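You operate a simulated robot arm through the tools that you are given. There is no shell and no other tool. Be economical: measure what you need, move in short steps, check, and stop when the job is done.

You are at the controls of a simulated two-armed robot. One attempt, no reset.

Task
Hold the grease dispenser and press its button, dip the steel coupler, then press its seal home.
Fine: one press of the button; leave the coupler in the cup, the lever up and the slide out. Set down upright: what you pick out.
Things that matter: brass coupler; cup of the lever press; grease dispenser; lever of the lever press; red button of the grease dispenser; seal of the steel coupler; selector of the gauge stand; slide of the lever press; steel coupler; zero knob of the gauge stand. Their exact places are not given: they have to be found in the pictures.

It is judged by the outcome, as a careful person would: the job done as asked, and still so three seconds after it is handed in. It fails if anything else is knocked over, pushed out of place, dropped, spilled or broken. Lids that push on must go on centred and level and be pressed home; caps that screw on are set level and turned clockwise until they are tight.

Robot
Two 7-joint arms with two-finger grippers on one trunk, on a base that drives. Base frame: it is fixed to the floor where the robot stands at the start and does not move with it; the origin is under the middle of the robot, x ahead of it, y to its left, z up. Readings come in m, degrees, newtons and seconds.
The left shoulder is at the start at [0.078, 0.151, 0.988], the right one opposite. With the tool pointing down near the work surface each hand reaches from about 0.3 to 0.8 m from the robot's upright axis, wherever it stands, measured 20 degrees to its own side. Places, roughly: cup of the lever press [0.6, -0.2, 0.8]; lever of the lever press [0.7, -0.2, 1]; red button of the grease dispenser [0.5, -0.1, 0.8]; seal of the steel coupler [0.5, 0.1, 0.8]; selector of the gauge stand [0.7, -0.3, 0.8]; slide of the lever press [0.6, -0.2, 0.8]; zero knob of the gauge stand [0.8, -0.3, 0.8]. Payload 2.54 kg a hand.
The TCP of each hand is the grasp point between the finger pads, 0.03 m short of the fingertips. In the tool frame z runs along the fingers and y along their closing line. Largest opening 0.116 m; the body of the gripper starts 0.095 m behind the TCP.
Orientation is that of the tool frame in the base frame, as a unit quaternion [w, x, y, z]. With the fingers straight down and closing along the base's y, the tool's x points along the base's -x, its y along +y and its z along -z.

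Tools
- The arms move only by the tool jog_arm. It takes "left_moves", "right_moves" or both (then of equal length, played together; a hand with none holds still); each is a list of rows, each an object (a shift or turn left out is 0, a gripper value left out holds the last) with "rotation": the turn, a rotation vector about the base's x, y, z in degrees, a list of three; "xyz": the shift along the base's x, y, z in mm, a list of three; "claw": the opening, from 0 (shut) to 1 (fully open). In form: [{"rotation": [rx, ry, rz], "xyz": [dx, dy, dz], "claw": claw}, ...]. A call has 1 to 8 rows; each row is the pose to reach, as a shift and turn from the pose commanded when the call began. Rows are played at 5 a second. More than 0.05 m and 8.6 degrees between two rows, or a gripper value outside its range, and nothing of the call is played. Where a pose cannot be reached the arm comes as near as it can. A force on the tool above 90 N (or 10 N above the force at the start of the call, whichever is more), or a blocked arm, ends the call early, and 0.2 s more pass. The fingers move at their own pace (about 0.072 m/s each) and stop on an object; they squeeze with about 44 N. The grip force told is the motor's: it shows also when the fingers shut on nothing. Time passes only in rows, and 0.2 s behind the last, so rows that repeat a pose let the fingers close. The reply holds the time, the measured pose of the TCP, the force on the tool along the base axes, the opening and the grip force, in the units named above and with some noise, with the torque about the TCP (base axes, N m) and any sound that the robot's microphone picked up.
- Cameras (640 x 400 px; columns grow to the right, rows downward): "scene" is now at [0.1424, -0.0341, 1.1669]; the picture's right is [-0.27, -0.96, 0.00], its down [-0.06, 0.02, -1.00] and it looks along [0.96, -0.27, -0.06] (base axes); focal length 214 px, centre (320, 200). "left" rides on the left gripper at [0.069, 0.015, -0.122] in its tool frame; the picture's right is [-0.21, 0.98, 0.00], its down [-0.83, -0.18, -0.53] and it looks along [-0.52, -0.11, 0.85] (tool axes); focal length 251 px, centre (320, 200). "right" rides on the right gripper at [0.069, -0.015, -0.122] in its tool frame; the picture's right is [0.21, 0.98, 0.00], its down [-0.83, 0.18, -0.53] and it looks along [-0.52, 0.11, 0.85] (tool axes); focal length 251 px, centre (320, 200).
- grab_frame(camera): a new picture of that camera. It takes no simulated time.
- move_column(by): slides the trunk up (or, below 0, down) by that many m; the arms and the scene camera ride with it, the base frame stays. It gives what a move gives, with no picture.
- base_move(legs): drives the robot by 1 to 6 legs, each [ahead, left, turn to the left] in m, m and degrees, along the robot's own axes; the way and the turn of a leg run together, so that a leg with both is an arc; at most 1.5 m and 180 degrees a leg. The arms and the cameras ride along, it lands a little off, and it stops where it bumps. It gives what a move gives.
- pan_tilt(pan, tilt): turns the head with the scene camera to pan (to the left, within 80 degrees either way) and tilt (down, from -29 to 69), counted from straight ahead of the robot. It gives what a move gives.
- probe_pixels(camera, pixels): for up to 12 pixels [column, row] of the newest picture of that camera ("zoom" is the newest enlarged one), the place [x, y, z] in the base frame of the surface seen there, good to about 0.002 m, but the place of the scene camera against the robot may be out by one fixed shift of up to 0.025 m in any direction. It takes no simulated time.
- inspect(camera, box): a new picture of the part [left, top, right, bottom] of that camera's present view, enlarged. It takes no simulated time.
- sign_off(): hands the job in; it is judged then, once.

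Keep the steps short. Do not move on a guess: measure, check each grasp and each placing, and mend mistakes. In all there are 80 turns and 78 pictures (those below and enlarged ones count). Leave the grippers open and the arms clear of the work at the hand-in unless told otherwise, and finish with a single line.

The tools are called after "Emit:" as a command line: name --argument value ..., lists and objects as JSON in quotes. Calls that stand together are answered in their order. jog_arm: Moves the arms, as the interface text tells. Its arguments: {"type":"object","properties":{"left_moves":{"type":"array"},"right_moves":{"type":"array"}},"required":[]} The other tools are called the same way: move_column (by) slides the trunk up or down; base_move (legs) drives the base; pan_tilt (pan, tilt) turns the head that bears the scene camera; grab_frame (camera) takes a picture; probe_pixels (camera, pixels) gives the place of the surface under pixels of a picture; inspect (camera, box) takes an enlarged picture of a part of a camera's view; sign_off () hands the job in.

At the start:

```text
time: 0.0
left_eef_pos: [0.3249, 0.0693, 1.2058]
left_tcp_rot: [0.001, 0.0, 1.0, 0.0]
left_wrist_force: [-0.2, 0.0, 0.4]
left_moment: [-0.01, -0.02, 0.0]
left_grip_width: 0.1157
left_grasp_force: 0.0
right_eef_pos: [0.4327, -0.3477, 1.0002]
right_tcp_rot: [-0.001, 0.0, 1.0, 0.0]
right_wrist_force: [0.1, -0.1, -0.3]
right_moment: [0.01, -0.03, 0.01]
right_grip_width: 0.1161
right_grasp_force: 0.0
trunk travel left (down, up): [-0.225, 0.064]
robot x, y, heading: [0.0011, -0.0001, -0.0]
head pan, tilt: [-15.5, 3.6]
```

scene: 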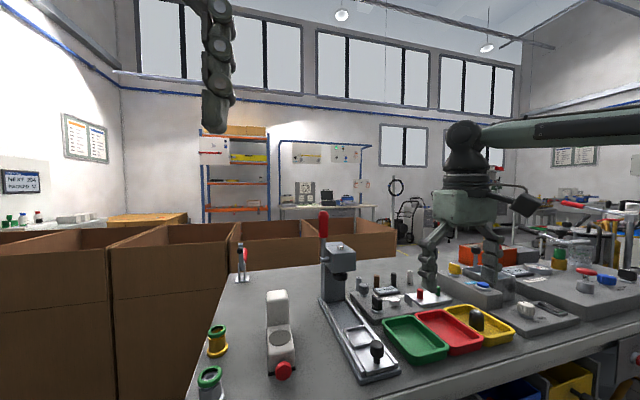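
right: 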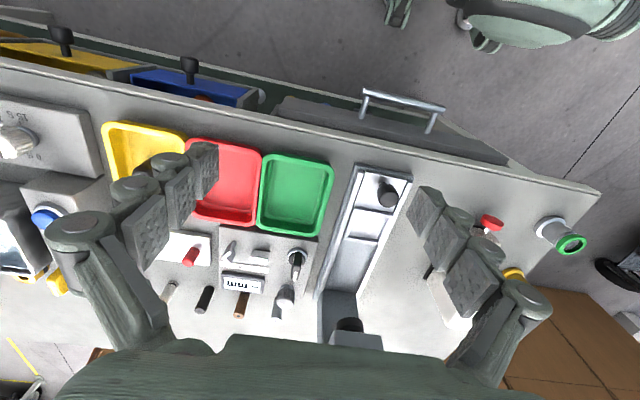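
left: 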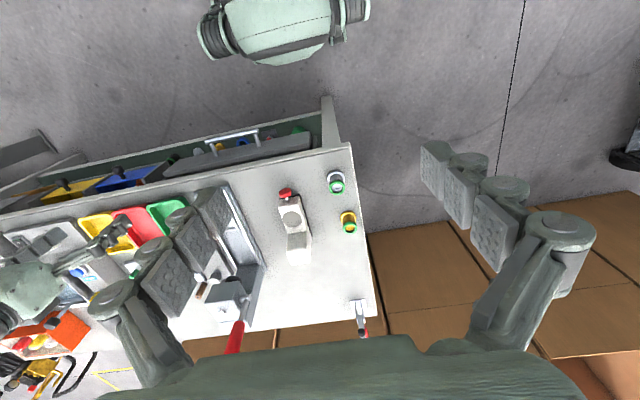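

I see a dispenser (red button at about 283,371), two couplers on the left (yellow and green rings), and the lever press. I'll tilt the head down to view the work.

Emit:
pan_tilt --pan -10 --tilt 40

Emit:
grab_frame --camera "scene"

Emit:
inspect --camera "left" --box '[200, 140, 400, 360]'

```text
time: 1.0
left_eef_pos: [0.3259, 0.0701, 1.2068]
left_tcp_rot: [0.0, 0.0, 1.0, 0.0]
left_wrist_force: [-0.6, -0.2, 0.1]
left_moment: [0.02, -0.02, 0.0]
left_grip_width: 0.1161
left_grasp_force: 0.0
right_eef_pos: [0.4328, -0.3476, 0.9995]
right_tcp_rot: [-0.001, 0.0, 1.0, 0.0]
right_wrist_force: [0.5, -1.1, 0.2]
right_moment: [-0.02, 0.01, 0.0]
right_grip_width: 0.116
right_grasp_force: 0.0
trunk travel left (down, up): [-0.225, 0.064]
robot x, y, heading: [0.0009, 0.0001, 0.2]
head pan, tilt: [-10.0, 40.0]
```

```text
74 pictures are left
```

scene: 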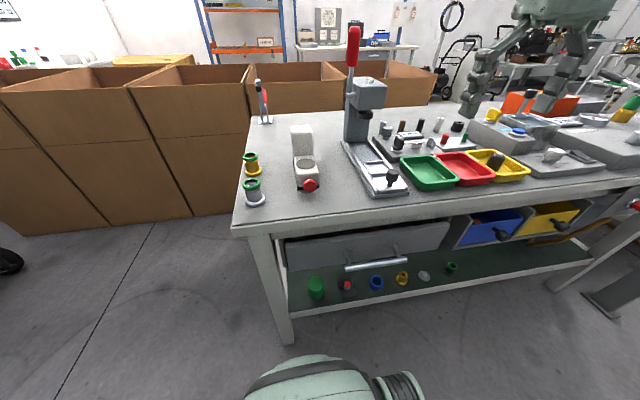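

```text
1.82 times, centred on (300, 250) of left
```

zoom: 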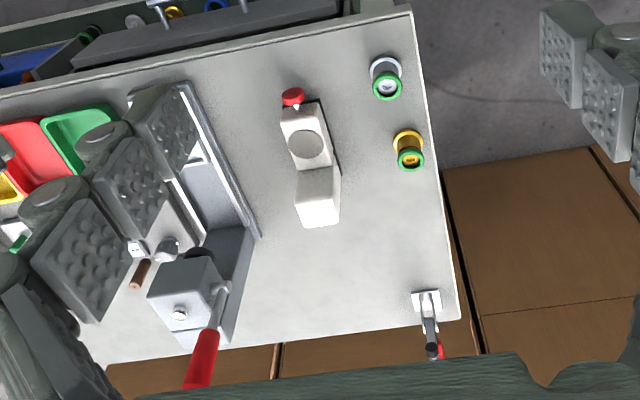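

Both couplers carry a green seal; the steel one is nearer the edge. I'll enlarge the scene view for details.

Emit:
inspect --camera "scene" --box '[230, 110, 350, 220]'

Emit:
inspect --camera "scene" --box '[320, 20, 440, 210]'

```text
3.64 times, centred on (290, 165) of scene
```

zoom: 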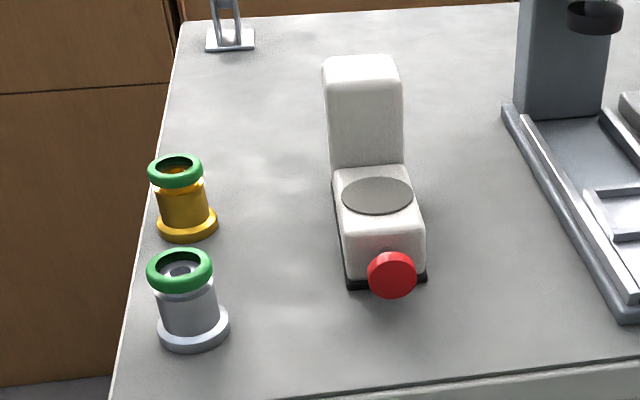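

```text
2.11 times, centred on (380, 115) of scene
```

zoom: 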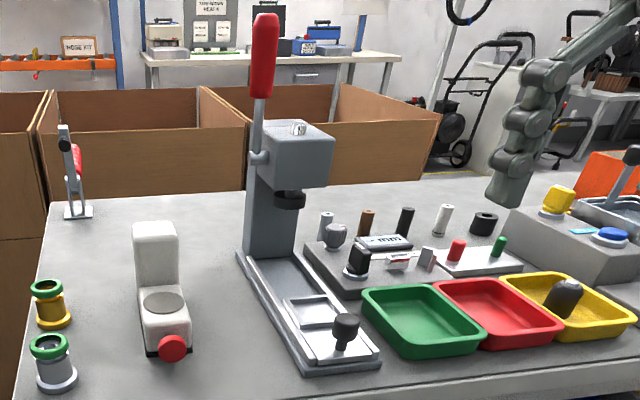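

Next I'll look at the press slide and cup from the right hand's camera, and read positions of everything in the scene.

Emit:
inspect --camera "right" --box '[300, 150, 460, 360]'

Emit:
inspect --camera "scene" --box '[330, 70, 420, 205]'

Emit:
probe_pixels --camera "scene" --pixels '[[251, 181], [254, 200], [310, 185], [305, 163], [302, 140], [302, 127], [354, 35], [390, 175], [380, 165], [363, 110], [252, 157], [240, 210]]'

```text
1.90 times, centred on (380, 255) of right
```

zoom: 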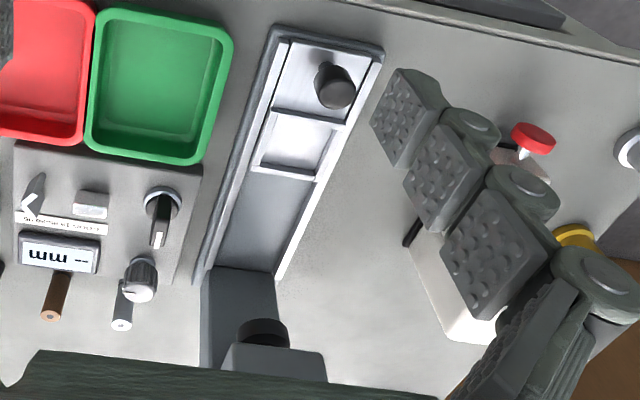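

```text
2.96 times, centred on (375, 138) of scene
```

zoom: 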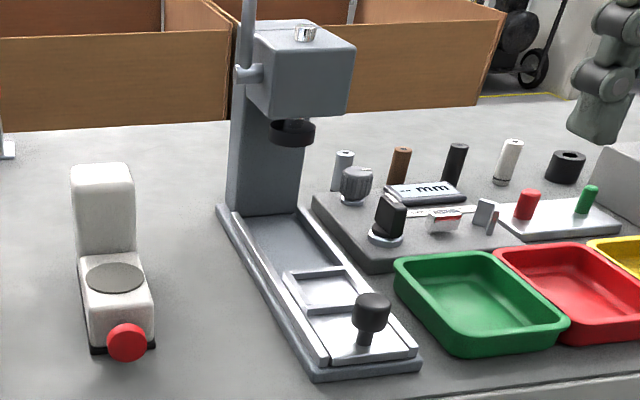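

```text
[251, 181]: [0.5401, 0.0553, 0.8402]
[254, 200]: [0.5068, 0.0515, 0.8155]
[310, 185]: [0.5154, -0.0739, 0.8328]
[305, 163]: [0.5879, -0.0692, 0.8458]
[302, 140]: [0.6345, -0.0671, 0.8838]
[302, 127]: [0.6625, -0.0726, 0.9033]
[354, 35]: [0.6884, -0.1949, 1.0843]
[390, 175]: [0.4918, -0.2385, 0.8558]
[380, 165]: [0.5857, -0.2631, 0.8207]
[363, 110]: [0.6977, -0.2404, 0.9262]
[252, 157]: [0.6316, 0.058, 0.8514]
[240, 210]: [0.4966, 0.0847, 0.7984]
```

Next I'll lower the left hand for a closer view of the couplers and the dispenser.

Emit:
jog_arm --left_moves '[{"xyz": [20, 0, -40]}, {"xyz": [40, 0, -80]}, {"xyz": [50, 0, -120]}, {"xyz": [50, 0, -150]}]'

Emit:
grab_frame --camera "left"

```text
time: 2.0
left_eef_pos: [0.3802, 0.0732, 1.0552]
left_tcp_rot: [0.0, 0.0, 1.0, 0.0]
left_wrist_force: [-0.2, 0.5, 0.9]
left_moment: [0.03, -0.01, -0.03]
left_grip_width: 0.116
left_grasp_force: 0.0
right_eef_pos: [0.4333, -0.3492, 0.9995]
right_tcp_rot: [0.0, 0.0, 1.0, 0.0]
right_wrist_force: [-0.5, 0.0, -0.7]
right_moment: [-0.02, 0.0, 0.02]
right_grip_width: 0.1159
right_grasp_force: 0.0
trunk travel left (down, up): [-0.225, 0.064]
robot x, y, heading: [0.0003, -0.0019, -0.1]
head pan, tilt: [-10.0, 40.0]
```

```text
68 pictures are left
```

left: 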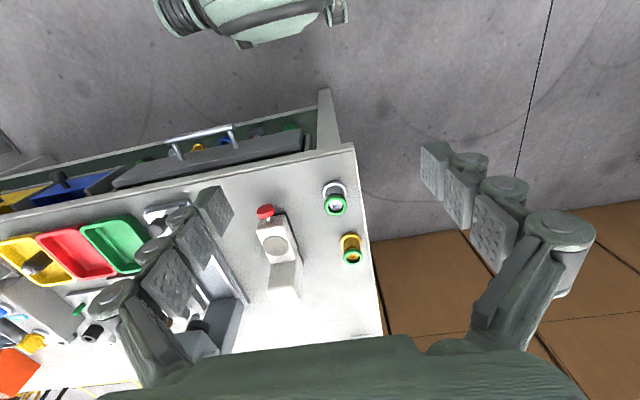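

Emit:
inspect --camera "left" --box '[230, 160, 390, 310]'

```text
2.67 times, centred on (310, 235) of left
```

zoom: 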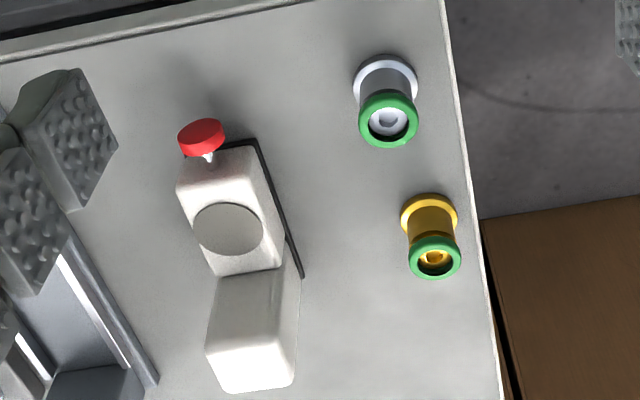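

Emit:
probe_pixels --camera "zoom" --pixels '[[364, 122], [413, 119], [387, 99], [388, 143], [387, 120], [385, 63], [357, 84], [413, 80], [370, 80], [430, 60], [433, 240], [412, 260]]'

Emit:
probe_pixels --camera "zoom" --pixels '[[228, 228], [197, 228], [260, 228], [228, 206], [228, 252], [200, 132], [183, 145], [221, 127], [180, 192], [252, 155], [213, 350], [296, 290]]'

```text
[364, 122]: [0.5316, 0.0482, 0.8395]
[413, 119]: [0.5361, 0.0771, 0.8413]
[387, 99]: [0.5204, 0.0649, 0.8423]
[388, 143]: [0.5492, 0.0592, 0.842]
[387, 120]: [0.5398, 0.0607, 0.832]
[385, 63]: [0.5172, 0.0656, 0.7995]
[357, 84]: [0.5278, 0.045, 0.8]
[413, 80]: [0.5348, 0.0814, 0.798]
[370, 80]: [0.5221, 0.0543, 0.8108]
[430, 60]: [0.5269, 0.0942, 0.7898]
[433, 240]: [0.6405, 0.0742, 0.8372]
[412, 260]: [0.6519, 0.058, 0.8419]
```

```text
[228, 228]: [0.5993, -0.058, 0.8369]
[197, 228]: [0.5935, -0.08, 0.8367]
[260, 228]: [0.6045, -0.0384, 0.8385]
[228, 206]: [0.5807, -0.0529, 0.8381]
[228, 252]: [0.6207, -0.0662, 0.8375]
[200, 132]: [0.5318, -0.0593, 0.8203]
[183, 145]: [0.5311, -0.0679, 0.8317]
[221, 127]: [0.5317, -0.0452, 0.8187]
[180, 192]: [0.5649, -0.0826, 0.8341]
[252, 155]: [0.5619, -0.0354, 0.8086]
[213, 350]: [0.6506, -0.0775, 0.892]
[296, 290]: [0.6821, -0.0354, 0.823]
```

The seal is at about (0.535,0.062,0.842), table 0.79, dispenser disc centre (0.600,-0.058,0.838). Next I'll get closer for the coupler's profile.

Emit:
jog_arm --left_moves '[{"xyz": [25, 2, -40]}, {"xyz": [50, 4, -80]}, {"xyz": [70, 6, -115]}]'

Emit:
inspect --camera "left" --box '[240, 130, 400, 260]'

```text
time: 2.8
left_eef_pos: [0.4484, 0.0781, 0.9366]
left_tcp_rot: [0.0, 0.001, 1.0, 0.0]
left_wrist_force: [0.2, -0.4, -0.5]
left_moment: [-0.02, 0.02, -0.03]
left_grip_width: 0.1158
left_grasp_force: 0.1
right_eef_pos: [0.4345, -0.3481, 1.0007]
right_tcp_rot: [0.001, 0.0, 1.0, 0.0]
right_wrist_force: [0.8, 0.4, -0.2]
right_moment: [-0.03, 0.02, -0.02]
right_grip_width: 0.1159
right_grasp_force: 0.1
trunk travel left (down, up): [-0.225, 0.064]
robot x, y, heading: [0.0028, 0.0002, -0.1]
head pan, tilt: [-10.0, 40.0]
```

```text
3.08 times, centred on (320, 195) of left
```

zoom: 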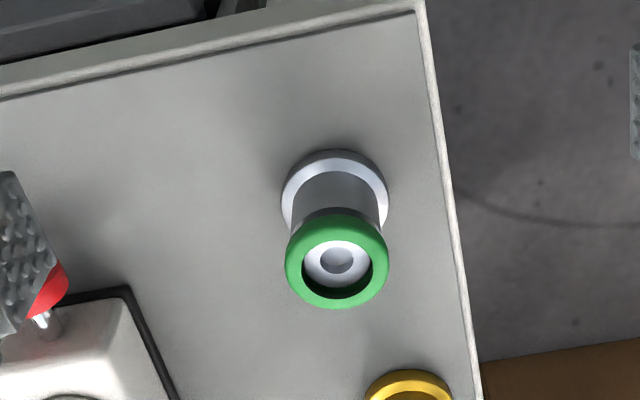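

Emit:
probe_pixels --camera "zoom" --pixels '[[290, 262], [382, 262], [337, 232], [337, 298], [335, 258], [336, 280], [336, 185], [300, 200], [372, 200], [335, 205], [286, 195], [384, 195]]'

Emit:
inspect --camera "scene" --box '[225, 145, 285, 215]'

```text
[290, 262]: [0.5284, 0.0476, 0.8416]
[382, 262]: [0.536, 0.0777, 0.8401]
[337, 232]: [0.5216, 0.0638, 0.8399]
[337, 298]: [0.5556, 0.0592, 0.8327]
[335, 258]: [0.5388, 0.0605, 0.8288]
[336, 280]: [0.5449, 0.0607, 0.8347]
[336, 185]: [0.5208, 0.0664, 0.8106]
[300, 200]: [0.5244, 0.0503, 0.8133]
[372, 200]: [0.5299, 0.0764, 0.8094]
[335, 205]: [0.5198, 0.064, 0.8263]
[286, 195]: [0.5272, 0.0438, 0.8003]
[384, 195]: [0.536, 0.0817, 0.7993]
```

```text
5.71 times, centred on (255, 180) of scene
```

zoom: 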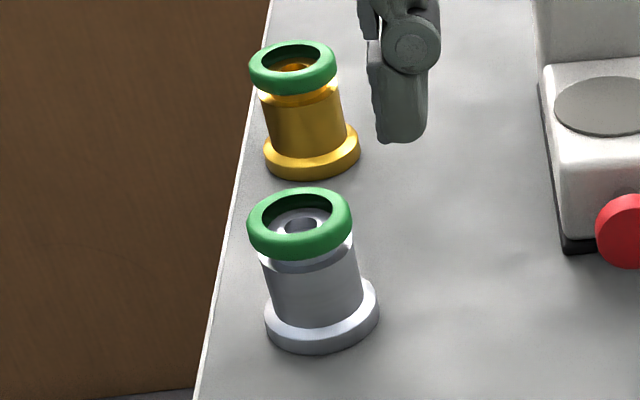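

The coupler body (Ø≈30 mm, z 0.80–0.828) lies between the flange (Ø≈40) and the green seal (Ø≈34). First comes the dispenser: the left hand will go above its column at about (0.655,-0.06). I'll look at it from there.

Emit:
jog_arm --left_moves '[{"xyz": [0, 0, 45]}, {"xyz": [20, -14, 83]}, {"xyz": [50, -35, 103]}, {"xyz": [85, -60, 103]}, {"xyz": [120, -85, 103]}]'

Emit:
grab_frame --camera "left"

Emit:
grab_frame --camera "scene"

```text
time: 4.0
left_eef_pos: [0.569, -0.0119, 1.0408]
left_tcp_rot: [0.0, 0.0, 1.0, 0.0]
left_wrist_force: [-0.2, 0.1, 0.5]
left_moment: [-0.01, -0.01, -0.03]
left_grip_width: 0.1161
left_grasp_force: 0.1
right_eef_pos: [0.4331, -0.3482, 1.0005]
right_tcp_rot: [0.0, 0.0, 1.0, 0.0]
right_wrist_force: [-1.4, 0.1, -0.1]
right_moment: [0.01, -0.02, 0.01]
right_grip_width: 0.1162
right_grasp_force: 0.2
trunk travel left (down, up): [-0.225, 0.064]
robot x, y, heading: [-0.0037, -0.0029, -0.1]
head pan, tilt: [-10.0, 40.0]
```

```text
64 pictures are left
```

left: 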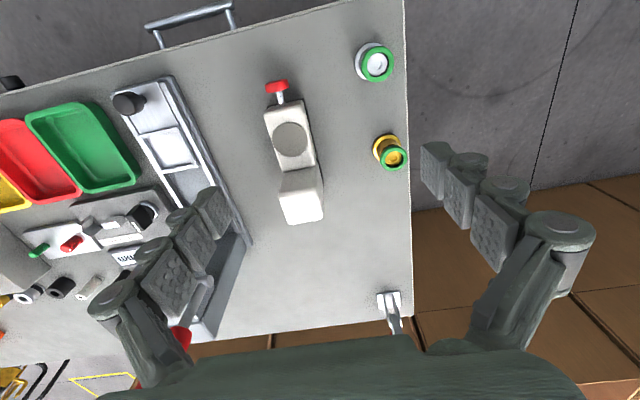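

```text
63 pictures are left
```

scene: 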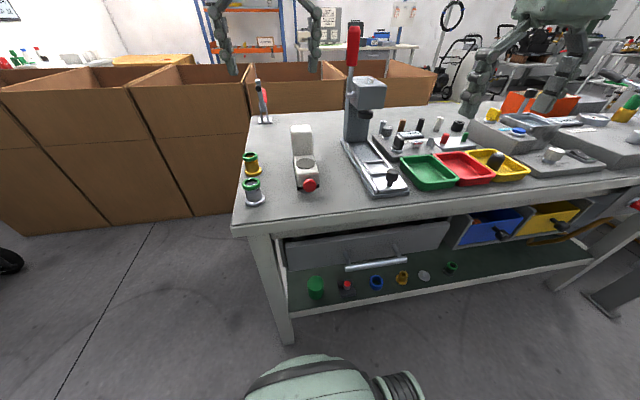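

A good view; I'll enlarge the dispenser and press area and measure.

Emit:
inspect --camera "left" --box '[230, 70, 350, 240]'

Emit:
probe_pixels --camera "zoom" --pixels '[[281, 120], [272, 160], [360, 148], [300, 175], [338, 155], [297, 213], [345, 213], [300, 275], [395, 272], [310, 345], [400, 330], [320, 195]]'

Emit:
inspect --camera "left" --box '[90, 60, 250, 260]'

```text
2.35 times, centred on (290, 155) of left
```

zoom: 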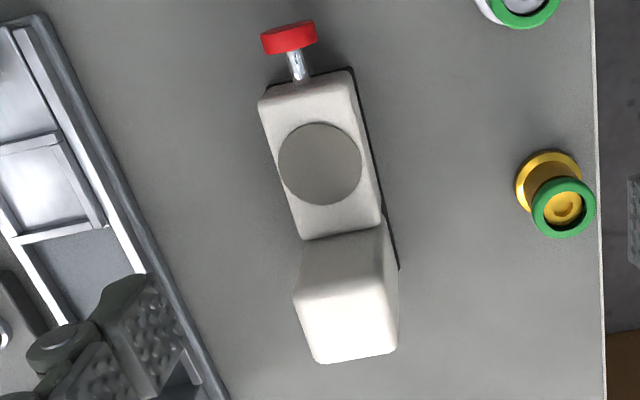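

```text
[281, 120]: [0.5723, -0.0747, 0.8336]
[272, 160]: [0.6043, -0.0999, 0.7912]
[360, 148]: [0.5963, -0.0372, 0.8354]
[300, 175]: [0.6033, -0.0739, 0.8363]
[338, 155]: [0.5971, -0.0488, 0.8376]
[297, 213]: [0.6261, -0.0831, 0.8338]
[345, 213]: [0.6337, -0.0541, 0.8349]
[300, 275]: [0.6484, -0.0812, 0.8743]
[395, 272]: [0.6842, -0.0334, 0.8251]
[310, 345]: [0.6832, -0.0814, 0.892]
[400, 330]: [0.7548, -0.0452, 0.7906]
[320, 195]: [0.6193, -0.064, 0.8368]
```

```text
2.00 times, centred on (170, 160) of left
```

zoom: 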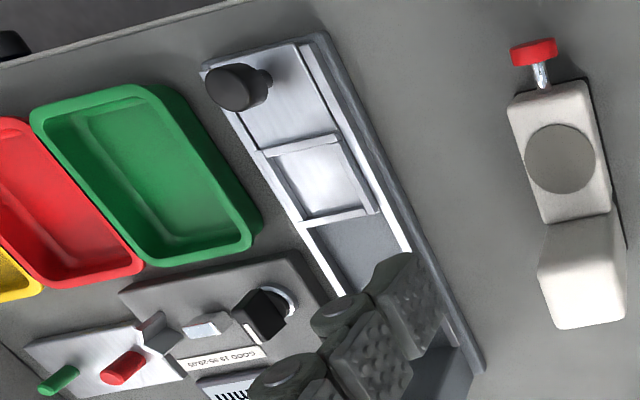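

Next I'll measure the press points (cup frame, knob, rails) and the button.

Emit:
probe_pixels --camera "zoom" --pixels '[[273, 158], [335, 140], [372, 205], [308, 221], [322, 180], [290, 180], [355, 175], [238, 85], [268, 78], [535, 50], [512, 58], [556, 48]]'

Emit:
probe_pixels --camera "zoom" --pixels '[[270, 120], [315, 105], [310, 60], [390, 260], [318, 40], [430, 260], [345, 240], [240, 60], [305, 150], [320, 210], [541, 75], [545, 250]]'

```text
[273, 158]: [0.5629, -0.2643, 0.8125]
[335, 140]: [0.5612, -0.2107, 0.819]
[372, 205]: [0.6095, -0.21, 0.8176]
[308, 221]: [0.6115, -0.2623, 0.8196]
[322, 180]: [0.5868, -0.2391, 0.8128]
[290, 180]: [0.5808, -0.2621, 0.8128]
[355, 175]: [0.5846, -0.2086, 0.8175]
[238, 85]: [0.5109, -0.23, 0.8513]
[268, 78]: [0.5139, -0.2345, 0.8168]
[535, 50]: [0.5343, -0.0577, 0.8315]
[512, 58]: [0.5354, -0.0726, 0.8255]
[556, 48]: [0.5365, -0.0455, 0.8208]
```

```text
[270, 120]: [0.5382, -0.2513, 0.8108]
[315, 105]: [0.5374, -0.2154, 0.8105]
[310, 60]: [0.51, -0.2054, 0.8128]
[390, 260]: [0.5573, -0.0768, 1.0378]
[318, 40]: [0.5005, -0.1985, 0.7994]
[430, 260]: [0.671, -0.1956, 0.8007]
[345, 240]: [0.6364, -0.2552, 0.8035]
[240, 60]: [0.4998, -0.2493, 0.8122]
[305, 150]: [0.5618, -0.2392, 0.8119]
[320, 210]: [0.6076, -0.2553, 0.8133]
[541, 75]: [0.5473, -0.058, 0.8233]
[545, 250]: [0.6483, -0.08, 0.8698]
```

The dispenser column is at x 0.64–0.685, y −0.083…−0.035, top ≈0.895. The left hand goes over it and down around it, still open.

Emit:
jog_arm --left_moves '[{"xyz": [40, -23, 0]}, {"xyz": [80, -43, 0]}, {"xyz": [93, -47, -30]}, {"xyz": [93, -47, -75]}, {"xyz": [93, -47, -120]}, {"xyz": [93, -47, -164]}, {"xyz": [93, -47, -164]}]'

Emit:
grab_frame --camera "left"

Emit:
grab_frame --camera "scene"

```text
time: 5.6
left_eef_pos: [0.6604, -0.0562, 0.8811]
left_tcp_rot: [-0.001, 0.0, 1.0, 0.0]
left_wrist_force: [-0.1, -0.2, -0.5]
left_moment: [-0.02, -0.01, 0.0]
left_grip_width: 0.116
left_grasp_force: 0.1
left hand out of reach, approached as far as the arm can: row 2, 3
right_eef_pos: [0.4331, -0.3473, 0.9997]
right_tcp_rot: [0.0, 0.0, 1.0, 0.0]
right_wrist_force: [-0.6, -0.3, 0.7]
right_moment: [0.02, 0.04, 0.02]
right_grip_width: 0.1162
right_grasp_force: 0.2
trunk travel left (down, up): [-0.225, 0.064]
robot x, y, heading: [-0.0019, -0.0019, -0.1]
head pan, tilt: [-10.0, 40.0]
```

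```text
60 pictures are left
```

left: 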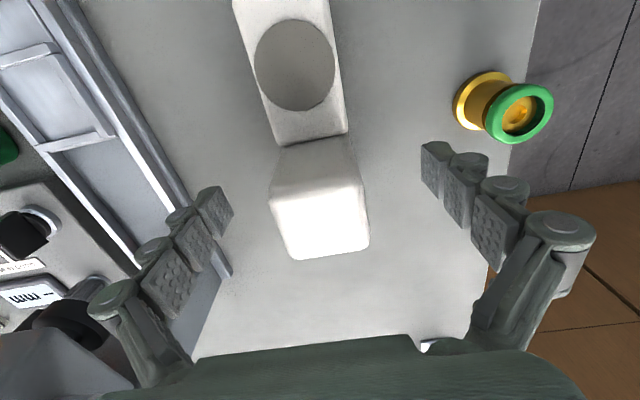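

```text
59 pictures are left
```

scene: 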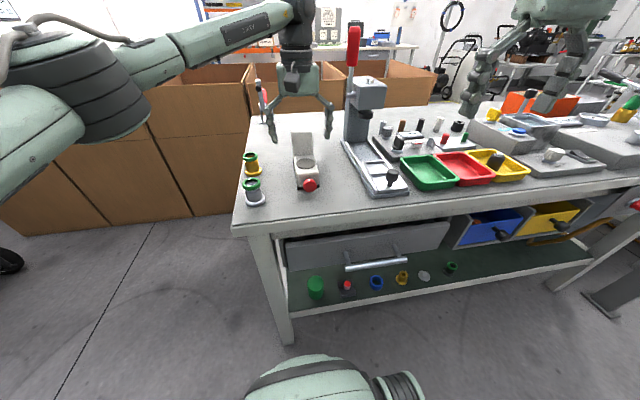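

The column lies between the fingers, and the arm comes from the left, so the right hand's way is free. Now closing on the column.

Emit:
jog_arm --left_moves '[{"claw": 0}, {"claw": 0}, {"claw": 0}, {"claw": 0}, {"claw": 0}]'

Emit:
grab_frame --camera "right"

```text
time: 6.8
left_eef_pos: [0.6596, -0.0578, 0.8809]
left_tcp_rot: [0.001, 0.001, 1.0, 0.001]
left_wrist_force: [1.6, -4.3, 4.0]
left_moment: [-0.21, 0.04, -0.02]
left_grip_width: 0.0514
left_grasp_force: 43.6
right_eef_pos: [0.4316, -0.3482, 0.9999]
right_tcp_rot: [0.0, 0.0, 1.0, 0.0]
right_wrist_force: [-0.3, 0.4, -0.5]
right_moment: [0.01, -0.01, -0.01]
right_grip_width: 0.1159
right_grasp_force: 0.0
trunk travel left (down, up): [-0.225, 0.064]
robot x, y, heading: [0.0001, -0.0013, 0.1]
head pan, tilt: [-10.0, 40.0]
```

```text
58 pictures are left
```

right: 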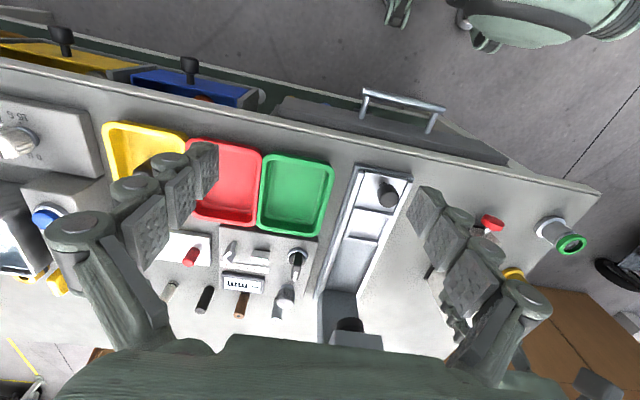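

Grip confirmed (0.051 m, 44 N). Now the right hand closes, tilts 40° forward, and goes in front of the button at y≈−0.059.

Emit:
jog_arm --right_moves '[{"xyz": [0, 45, 0], "rotation": [0, -8, 0], "claw": 0}, {"xyz": [0, 92, 0], "rotation": [0, -16, 0]}, {"xyz": [0, 139, 0], "rotation": [0, -24, 0]}, {"xyz": [0, 186, 0], "rotation": [0, -32, 0]}, {"xyz": [0, 233, 0], "rotation": [0, -40, 0]}, {"xyz": [0, 270, -30], "rotation": [0, -40, 0]}, {"xyz": [10, 289, -70], "rotation": [0, -40, 0]}, {"xyz": [10, 289, -70], "rotation": [0, -40, 0]}]'

Emit:
grab_frame --camera "right"

Emit:
grab_frame --camera "scene"

```text
time: 8.6
left_eef_pos: [0.6593, -0.0567, 0.8807]
left_tcp_rot: [0.0, -0.001, 1.0, 0.0]
left_wrist_force: [-4.9, 2.2, 4.4]
left_moment: [0.47, -0.01, 0.25]
left_grip_width: 0.0513
left_grasp_force: 44.3
right_eef_pos: [0.4389, -0.0591, 0.9316]
right_tcp_rot: [0.344, 0.0, 0.939, 0.001]
right_wrist_force: [0.7, -0.7, 0.1]
right_moment: [0.02, -0.01, 0.0]
right_grip_width: 0.0
right_grasp_force: 29.0
trunk travel left (down, up): [-0.225, 0.064]
robot x, y, heading: [0.0026, 0.0037, -0.1]
head pan, tilt: [-10.0, 40.0]
```

```text
57 pictures are left
```

right: 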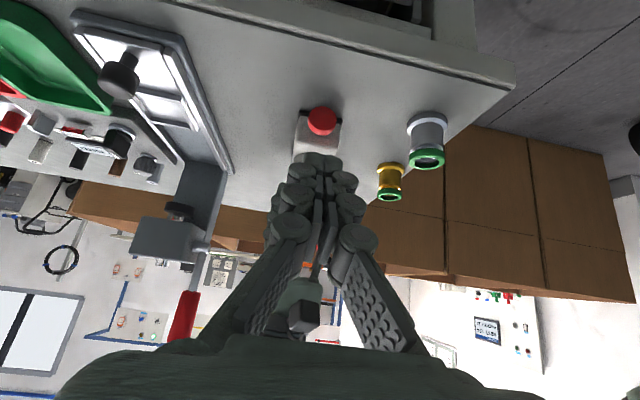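

```text
56 pictures are left
```

scene: 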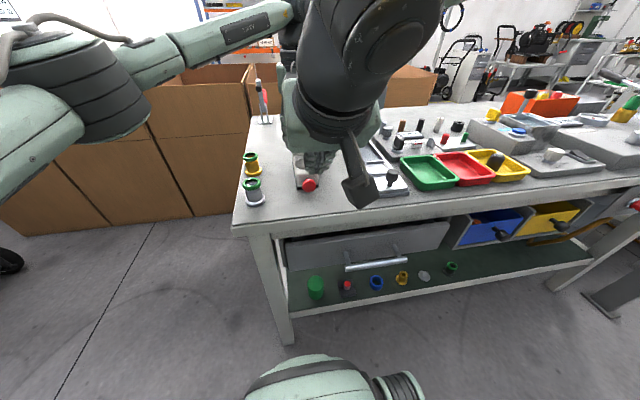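

Now I'll measure the button from here.

Emit:
probe_pixels --camera "right" --pixels '[[321, 122], [321, 111], [321, 133], [309, 122], [334, 122], [321, 146]]'

```text
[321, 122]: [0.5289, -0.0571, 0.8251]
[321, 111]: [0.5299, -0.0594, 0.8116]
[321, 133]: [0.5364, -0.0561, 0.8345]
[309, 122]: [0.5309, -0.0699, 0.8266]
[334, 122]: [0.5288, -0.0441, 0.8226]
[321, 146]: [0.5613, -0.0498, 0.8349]
```

Button face centre is (0.529,−0.0575,0.822). I'll descend to its height, still about 20 mm short of it.

Emit:
jog_arm --right_moves '[{"xyz": [15, 1, -45]}, {"xyz": [35, 1, -93]}, {"xyz": [45, 1, -93]}, {"xyz": [45, 1, -93]}]'

Emit:
inspect --camera "right" --box '[240, 60, 400, 200]'

```text
refused: row 2 steps farther than a row can; nothing moved
```

```text
2.86 times, centred on (320, 130) of right
```

zoom: 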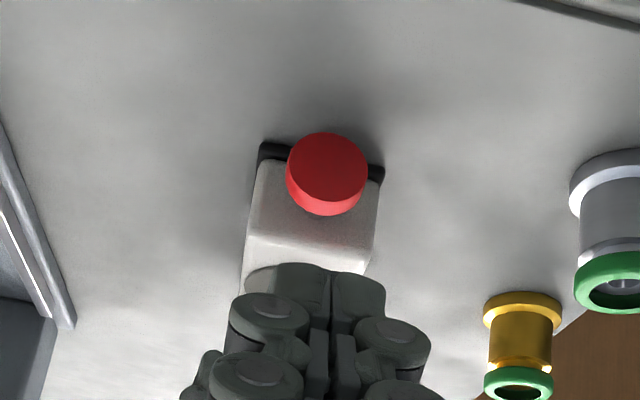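

Emit:
jog_arm --right_moves '[{"xyz": [5, 1, -40]}, {"xyz": [20, 1, -80]}, {"xyz": [35, 1, -93]}, {"xyz": [45, 1, -93]}, {"xyz": [45, 1, -93]}]'

Emit:
grab_frame --camera "right"

```text
time: 9.8
left_eef_pos: [0.6607, -0.0575, 0.881]
left_tcp_rot: [0.0, 0.0, 1.0, 0.0]
left_wrist_force: [1.2, 0.5, 4.0]
left_moment: [0.29, -0.07, 0.0]
left_grip_width: 0.051
left_grasp_force: 44.0
right_eef_pos: [0.486, -0.0609, 0.8397]
right_tcp_rot: [0.341, 0.0, 0.94, 0.001]
right_wrist_force: [0.2, -0.5, -0.2]
right_moment: [0.01, 0.0, 0.0]
right_grip_width: 0.0001
right_grasp_force: 28.3
right hand out of reach, approached as far as the arm can: row 2, 3, 4, 5
trunk travel left (down, up): [-0.225, 0.064]
robot x, y, heading: [0.0031, 0.0006, 0.1]
head pan, tilt: [-10.0, 40.0]
```

```text
54 pictures are left
```

right: 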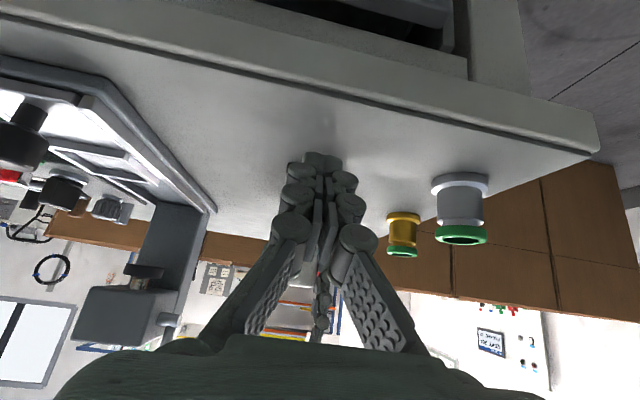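

Fingertips are about 15 mm short of the button. I'll advance along +x in small steps.

Emit:
jog_arm --right_moves '[{"xyz": [8, 0, 0]}, {"xyz": [14, 0, 0]}, {"xyz": [18, 0, 0]}, {"xyz": [21, 0, 0]}, {"xyz": [21, 0, 0]}]'

```text
time: 11.0
left_eef_pos: [0.6602, -0.0571, 0.8814]
left_tcp_rot: [0.001, 0.0, 1.0, 0.0]
left_wrist_force: [4.6, 0.2, 3.7]
left_moment: [0.17, -0.18, 0.05]
left_grip_width: 0.0515
left_grasp_force: 44.0
right_eef_pos: [0.5082, -0.062, 0.8386]
right_tcp_rot: [0.342, 0.0, 0.94, 0.0]
right_wrist_force: [-3.2, 0.8, -0.7]
right_moment: [0.01, 0.07, 0.01]
right_grip_width: 0.0062
right_grasp_force: 28.8
trunk travel left (down, up): [-0.225, 0.064]
robot x, y, heading: [-0.0008, 0.0038, 0.1]
head pan, tilt: [-10.0, 40.0]
```

Contact (3 N). Pressing a few mm farther.

Emit:
jog_arm --right_moves '[{"xyz": [2, 0, 0]}, {"xyz": [4, 0, 0]}, {"xyz": [6, 0, 0]}, {"xyz": [6, 0, 0]}]'

```text
time: 12.0
left_eef_pos: [0.6597, -0.0573, 0.8817]
left_tcp_rot: [0.001, 0.0, 1.0, 0.0]
left_wrist_force: [9.0, -1.9, 4.2]
left_moment: [0.0, 0.01, 0.09]
left_grip_width: 0.0512
left_grasp_force: 43.5
right_eef_pos: [0.5152, -0.0619, 0.8386]
right_tcp_rot: [0.341, -0.001, 0.94, 0.0]
right_wrist_force: [-13.0, -0.4, 0.4]
right_moment: [-0.05, 0.23, -0.07]
right_grip_width: 0.0061
right_grasp_force: 28.8
trunk travel left (down, up): [-0.225, 0.064]
robot x, y, heading: [-0.0021, 0.0008, 0.1]
head pan, tilt: [-10.0, 40.0]
heard: click
```

Click heard. Backing straight off, then checking.

Emit:
jog_arm --right_moves '[{"xyz": [-15, 0, 0]}, {"xyz": [-40, -1, 10]}, {"xyz": [-60, -15, 50]}, {"xyz": [-60, -60, 70]}, {"xyz": [-60, -107, 80]}, {"xyz": [-60, -155, 90]}]'

Emit:
grab_frame --camera "scene"

Emit:
inspect --camera "left" --box '[200, 0, 400, 140]'

```text
time: 13.4
left_eef_pos: [0.6592, -0.0569, 0.8818]
left_tcp_rot: [0.0, 0.0, 1.0, 0.0]
left_wrist_force: [2.2, -0.9, 4.8]
left_moment: [0.12, -0.48, 0.01]
left_grip_width: 0.0512
left_grasp_force: 43.7
right_eef_pos: [0.4509, -0.2176, 0.9289]
right_tcp_rot: [0.342, 0.0, 0.94, 0.0]
right_wrist_force: [0.7, 0.1, 0.2]
right_moment: [-0.04, 0.02, -0.03]
right_grip_width: 0.0
right_grasp_force: 28.8
trunk travel left (down, up): [-0.225, 0.064]
robot x, y, heading: [0.0008, -0.0009, 0.0]
head pan, tilt: [-10.0, 40.0]
```

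```text
53 pictures are left
```

scene: 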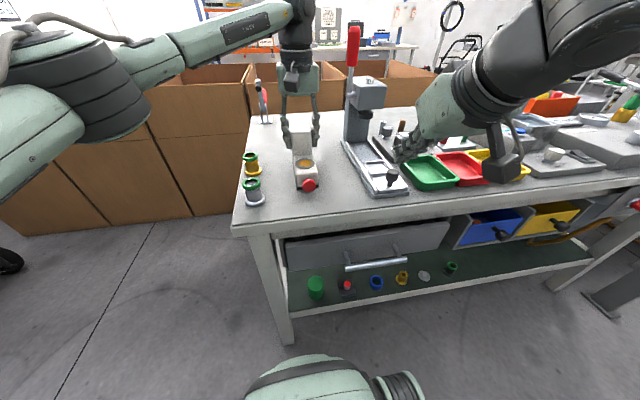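

```text
2.86 times, centred on (300, 70) of left
```

zoom: 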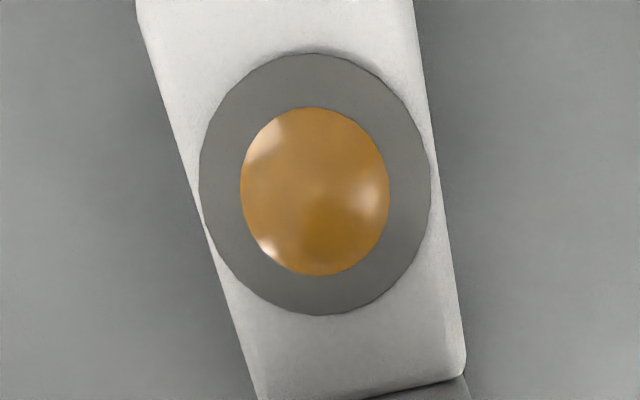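

An orange dab of grease is now on the disc. I'll release the dispenser with the left hand, raise it, and return the right hand to its side.

Emit:
jog_arm --left_moves '[{"claw": 1}, {"claw": 1}, {"claw": 1}, {"xyz": [0, 0, 45]}, {"xyz": [0, 0, 85]}, {"xyz": [-45, 20, 95]}, {"xyz": [-85, 45, 105]}, {"xyz": [-120, 75, 105]}]' --right_moves '[{"xyz": [0, -30, 0], "rotation": [0, 8, 0]}, {"xyz": [0, -60, 10], "rotation": [0, 16, 0]}, {"xyz": [0, -90, 30], "rotation": [0, 24, 0]}, {"xyz": [0, -120, 50], "rotation": [0, 32, 0]}, {"xyz": [0, -150, 70], "rotation": [0, 40, 0]}, {"xyz": [0, -160, 70], "rotation": [0, 40, 0]}, {"xyz": [0, -160, 70], "rotation": [0, 40, 0]}, {"xyz": [0, -160, 70], "rotation": [0, 40, 0]}]'

Emit:
grab_frame --camera "left"

```text
refused: row 6 steps farther than a row can; nothing moved
```

```text
51 pictures are left
```

left: 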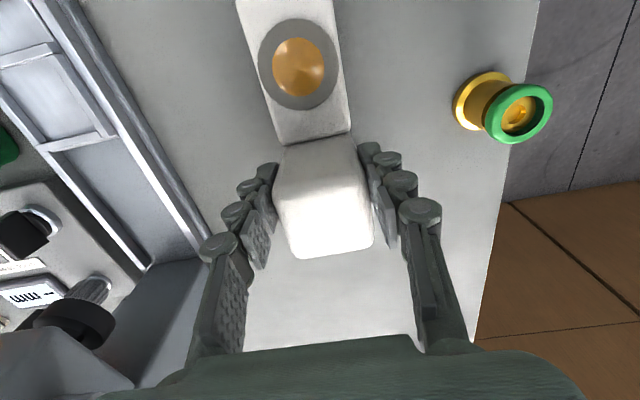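

Emit:
jog_arm --left_moves '[{"claw": 1}, {"claw": 1}, {"claw": 1}, {"xyz": [0, 0, 45]}, {"xyz": [0, 0, 85]}, {"xyz": [-40, 20, 90]}, {"xyz": [-75, 45, 95]}, {"xyz": [-110, 75, 95]}]' --right_moves '[{"xyz": [0, -30, 0], "rotation": [0, 8, 0]}, {"xyz": [0, -60, 10], "rotation": [0, 16, 0]}, {"xyz": [0, -90, 30], "rotation": [0, 24, 0]}, {"xyz": [0, -120, 50], "rotation": [0, 32, 0]}, {"xyz": [0, -150, 70], "rotation": [0, 40, 0]}, {"xyz": [0, -160, 70], "rotation": [0, 40, 0]}, {"xyz": [0, -160, 70], "rotation": [0, 40, 0]}, {"xyz": [0, -160, 70], "rotation": [0, 40, 0]}]'

Emit:
grab_frame --camera "left"

```text
time: 15.2
left_eef_pos: [0.5458, 0.018, 0.9751]
left_tcp_rot: [0.0, -0.001, 1.0, 0.0]
left_wrist_force: [0.2, 0.4, 0.0]
left_moment: [0.05, -0.07, 0.0]
left_grip_width: 0.116
left_grasp_force: 0.2
right_eef_pos: [0.4557, -0.3751, 0.9958]
right_tcp_rot: [-0.001, 0.0, 1.0, 0.0]
right_wrist_force: [1.0, 0.2, -0.4]
right_moment: [0.0, 0.03, 0.02]
right_grip_width: 0.0
right_grasp_force: 28.3
trunk travel left (down, up): [-0.225, 0.064]
robot x, y, heading: [-0.0026, 0.0011, 0.1]
head pan, tilt: [-10.0, 40.0]
```

```text
50 pictures are left
```

left: 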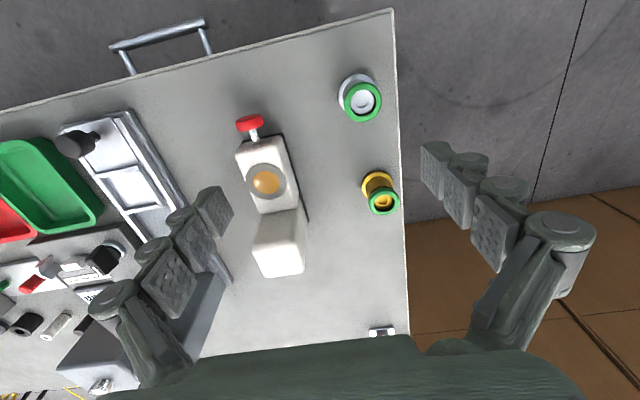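

Emit:
inspect --camera "left" --box '[220, 60, 420, 240]'

Emit:
probe_pixels --camera "left" --pixels '[[266, 181], [252, 181], [281, 183], [266, 168], [266, 194], [345, 102], [378, 102], [361, 86], [361, 118], [130, 187], [300, 205], [262, 225]]'

```text
2.22 times, centred on (320, 150) of left
```

zoom: 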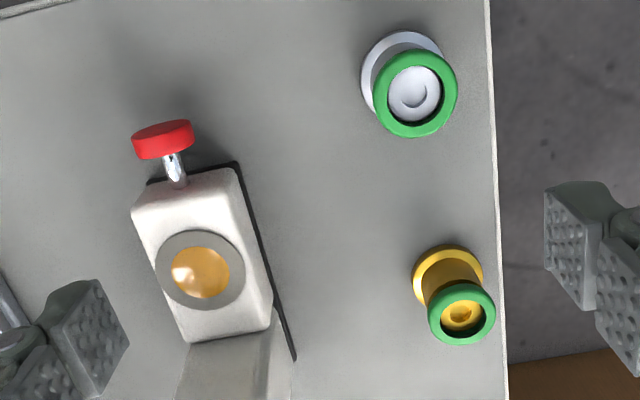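

```text
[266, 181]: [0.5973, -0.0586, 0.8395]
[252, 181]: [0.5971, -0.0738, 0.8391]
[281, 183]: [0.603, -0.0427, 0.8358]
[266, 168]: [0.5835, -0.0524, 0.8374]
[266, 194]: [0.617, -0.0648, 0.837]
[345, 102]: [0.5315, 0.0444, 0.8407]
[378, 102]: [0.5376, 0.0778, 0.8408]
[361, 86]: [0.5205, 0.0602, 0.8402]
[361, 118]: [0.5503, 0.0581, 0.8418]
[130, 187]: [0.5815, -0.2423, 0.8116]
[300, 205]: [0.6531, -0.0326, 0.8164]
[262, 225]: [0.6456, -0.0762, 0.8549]
```

Nothing has shifted: grease centre (0.600,−0.058), coupler axis (0.535,0.0615). To grip only the body below the seal I need the fingers tilted 30° below horizontal, coming diagonally past the table corner. I'll turn the hand in free air.

Emit:
jog_arm --left_moves '[{"xyz": [-11, 15, 0], "rotation": [-2.61, -6.31, -4.52]}, {"xyz": [-22, 30, 0], "rotation": [-5.22, -12.62, -9.04]}, {"xyz": [-33, 45, 0], "rotation": [-7.83, -18.93, -13.57]}, {"xyz": [-44, 60, 0], "rotation": [-10.44, -25.24, -18.09]}, {"xyz": [-55, 75, 0], "rotation": [-13.06, -31.56, -22.61]}, {"xyz": [-66, 90, 0], "rotation": [-15.67, -37.87, -27.13]}, {"xyz": [-77, 105, 0], "rotation": [-18.28, -44.18, -31.66]}, {"xyz": [-90, 123, 0], "rotation": [-20.89, -50.49, -36.18]}]'

```text
time: 17.0
left_eef_pos: [0.4588, 0.1435, 0.9746]
left_tcp_rot: [0.419, 0.299, 0.84, -0.171]
left_wrist_force: [0.7, -0.3, -0.3]
left_moment: [0.05, -0.01, 0.02]
left_grip_width: 0.116
left_grasp_force: 0.0
right_eef_pos: [0.4558, -0.3759, 0.9951]
right_tcp_rot: [0.0, 0.0, 1.0, 0.0]
right_wrist_force: [0.5, -0.1, 0.8]
right_moment: [-0.03, -0.04, 0.05]
right_grip_width: 0.0
right_grasp_force: 28.7
trunk travel left (down, up): [-0.225, 0.064]
robot x, y, heading: [0.0032, 0.0005, 0.2]
head pan, tilt: [-10.0, 40.0]
```

Reachable. I'll finish the turn and descend to the pre-grasp point 10 cm back along the fingers.

Emit:
jog_arm --left_moves '[{"xyz": [0, 0, -30], "rotation": [-1.3, -3.15, -2.26], "claw": 0.65}, {"xyz": [0, 0, -60], "rotation": [-2.61, -6.31, -4.52]}, {"xyz": [0, 0, -99], "rotation": [-2.61, -6.31, -4.52]}, {"xyz": [0, 0, -99], "rotation": [-2.61, -6.31, -4.52]}]'

Emit:
grab_frame --camera "left"

Emit:
grab_frame --camera "scene"

```text
time: 18.0
left_eef_pos: [0.4636, 0.1434, 0.8763]
left_tcp_rot: [0.461, 0.333, 0.799, -0.193]
left_wrist_force: [0.5, -0.3, 0.1]
left_moment: [0.0, 0.02, -0.01]
left_grip_width: 0.0755
left_grasp_force: 0.1
left hand out of reach, approached as far as the arm can: row 3, 4
right_eef_pos: [0.4559, -0.3759, 0.9958]
right_tcp_rot: [0.0, 0.0, 1.0, 0.0]
right_wrist_force: [0.1, 0.0, 0.4]
right_moment: [0.0, 0.01, -0.02]
right_grip_width: 0.0001
right_grasp_force: 28.9
trunk travel left (down, up): [-0.225, 0.064]
robot x, y, heading: [0.0001, -0.0008, -0.2]
head pan, tilt: [-10.0, 40.0]
```

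```text
48 pictures are left
```

left: 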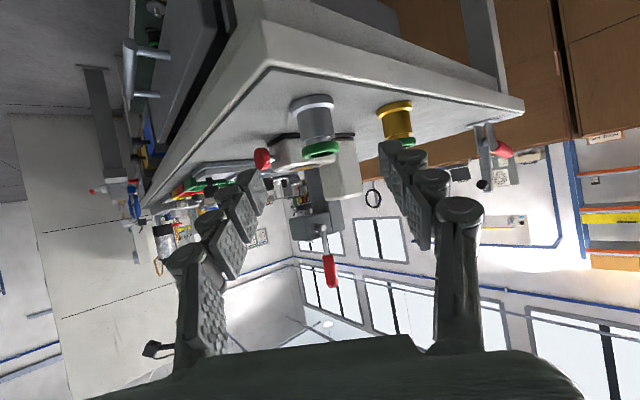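

```text
47 pictures are left
```

scene: 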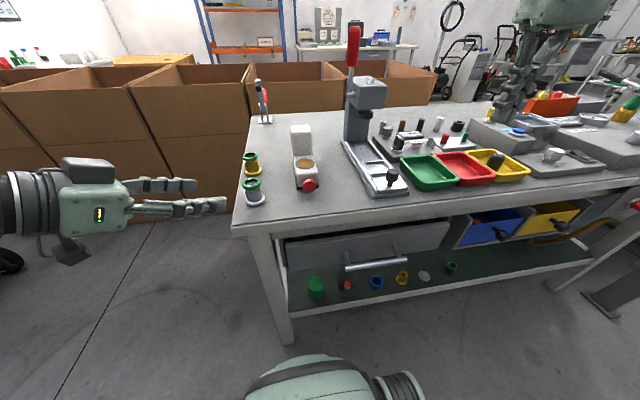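

The orientation is right, with 8 mm position error here at the inner reach limit. I'll advance along the fingers and check again.

Emit:
jog_arm --left_moves '[{"xyz": [21, -21, -17]}, {"xyz": [42, -43, -35]}, {"xyz": [42, -43, -35]}]'

Emit:
grab_frame --camera "left"

Emit:
inspect --camera "scene" --box '[180, 120, 320, 240]'

```text
time: 18.8
left_eef_pos: [0.5052, 0.1003, 0.8434]
left_tcp_rot: [0.462, 0.331, 0.8, -0.192]
left_wrist_force: [-0.4, 0.1, 0.9]
left_moment: [-0.01, 0.02, 0.01]
left_grip_width: 0.0754
left_grasp_force: 0.0
right_eef_pos: [0.4551, -0.376, 0.9961]
right_tcp_rot: [0.0, 0.0, 1.0, 0.0]
right_wrist_force: [-0.1, -0.2, 0.3]
right_moment: [0.02, 0.02, 0.03]
right_grip_width: 0.0
right_grasp_force: 28.1
trunk travel left (down, up): [-0.225, 0.064]
robot x, y, heading: [-0.0015, -0.0001, 0.1]
head pan, tilt: [-10.0, 40.0]
```

```text
46 pictures are left
```

left: 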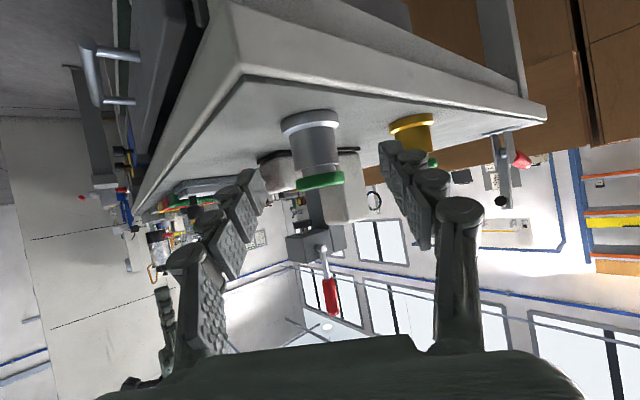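

```text
3.33 times, centred on (250, 180) of scene
```

zoom: 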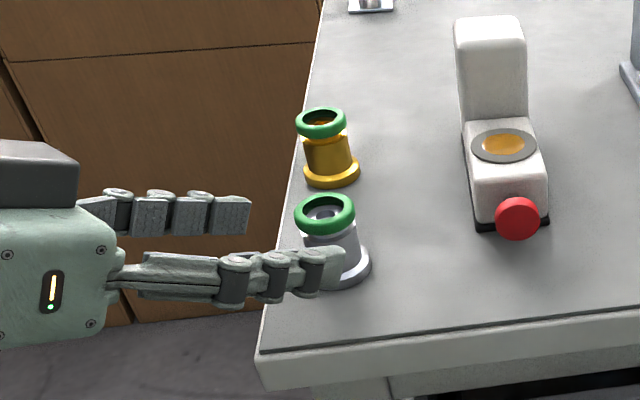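

Emit:
probe_pixels --camera "left" --pixels '[[315, 150], [294, 150], [337, 150], [284, 125], [338, 120], [311, 112], [300, 184], [342, 178], [320, 182], [318, 170], [310, 133], [312, 138]]'

```text
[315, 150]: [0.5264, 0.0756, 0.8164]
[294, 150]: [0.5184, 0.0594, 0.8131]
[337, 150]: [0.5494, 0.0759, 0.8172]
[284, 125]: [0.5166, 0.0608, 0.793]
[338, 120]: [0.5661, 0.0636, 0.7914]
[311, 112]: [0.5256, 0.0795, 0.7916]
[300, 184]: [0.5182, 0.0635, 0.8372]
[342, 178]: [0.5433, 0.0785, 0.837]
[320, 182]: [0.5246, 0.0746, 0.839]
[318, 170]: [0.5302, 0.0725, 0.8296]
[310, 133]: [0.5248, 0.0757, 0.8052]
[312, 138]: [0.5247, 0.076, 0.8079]
```

Body front seen at (0.525,0.076), so the axis is about (0.5355,0.0635). I'll advance the last 21 mm with a small sideways correction.

Emit:
jog_arm --left_moves '[{"xyz": [-3, -3, -6]}, {"xyz": [4, -10, -11]}, {"xyz": [12, -18, -17]}, {"xyz": [12, -18, -17]}]'

Emit:
grab_frame --camera "left"

Emit:
inspect --camera "scene" --box '[200, 140, 300, 225]'

```text
time: 19.8
left_eef_pos: [0.5184, 0.082, 0.825]
left_tcp_rot: [0.462, 0.332, 0.8, -0.191]
left_wrist_force: [1.2, 0.4, 0.4]
left_moment: [-0.01, 0.01, 0.02]
left_grip_width: 0.0753
left_grasp_force: 0.0
right_eef_pos: [0.4559, -0.3755, 0.995]
right_tcp_rot: [0.001, -0.001, 1.0, 0.0]
right_wrist_force: [-0.4, -0.5, 0.2]
right_moment: [-0.02, 0.0, -0.01]
right_grip_width: 0.0
right_grasp_force: 28.4
trunk travel left (down, up): [-0.225, 0.064]
robot x, y, heading: [0.0004, -0.0002, 0.0]
head pan, tilt: [-10.0, 40.0]
```

```text
44 pictures are left
```

left: 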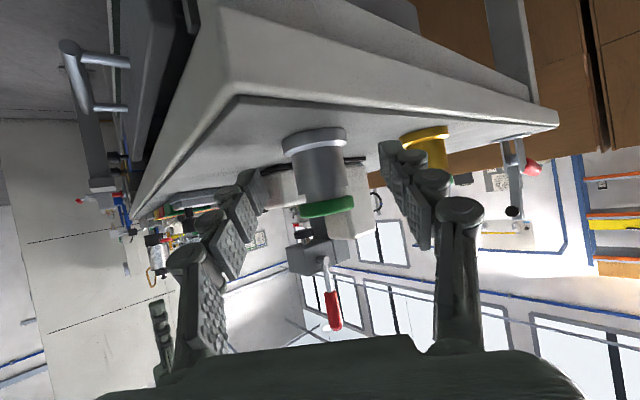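

```text
4.71 times, centred on (250, 182) of scene
```

zoom: 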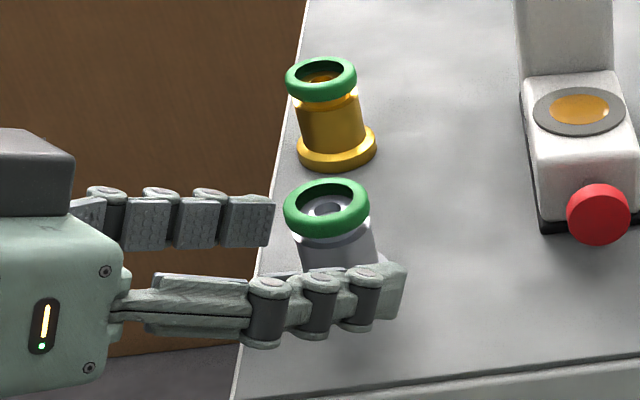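

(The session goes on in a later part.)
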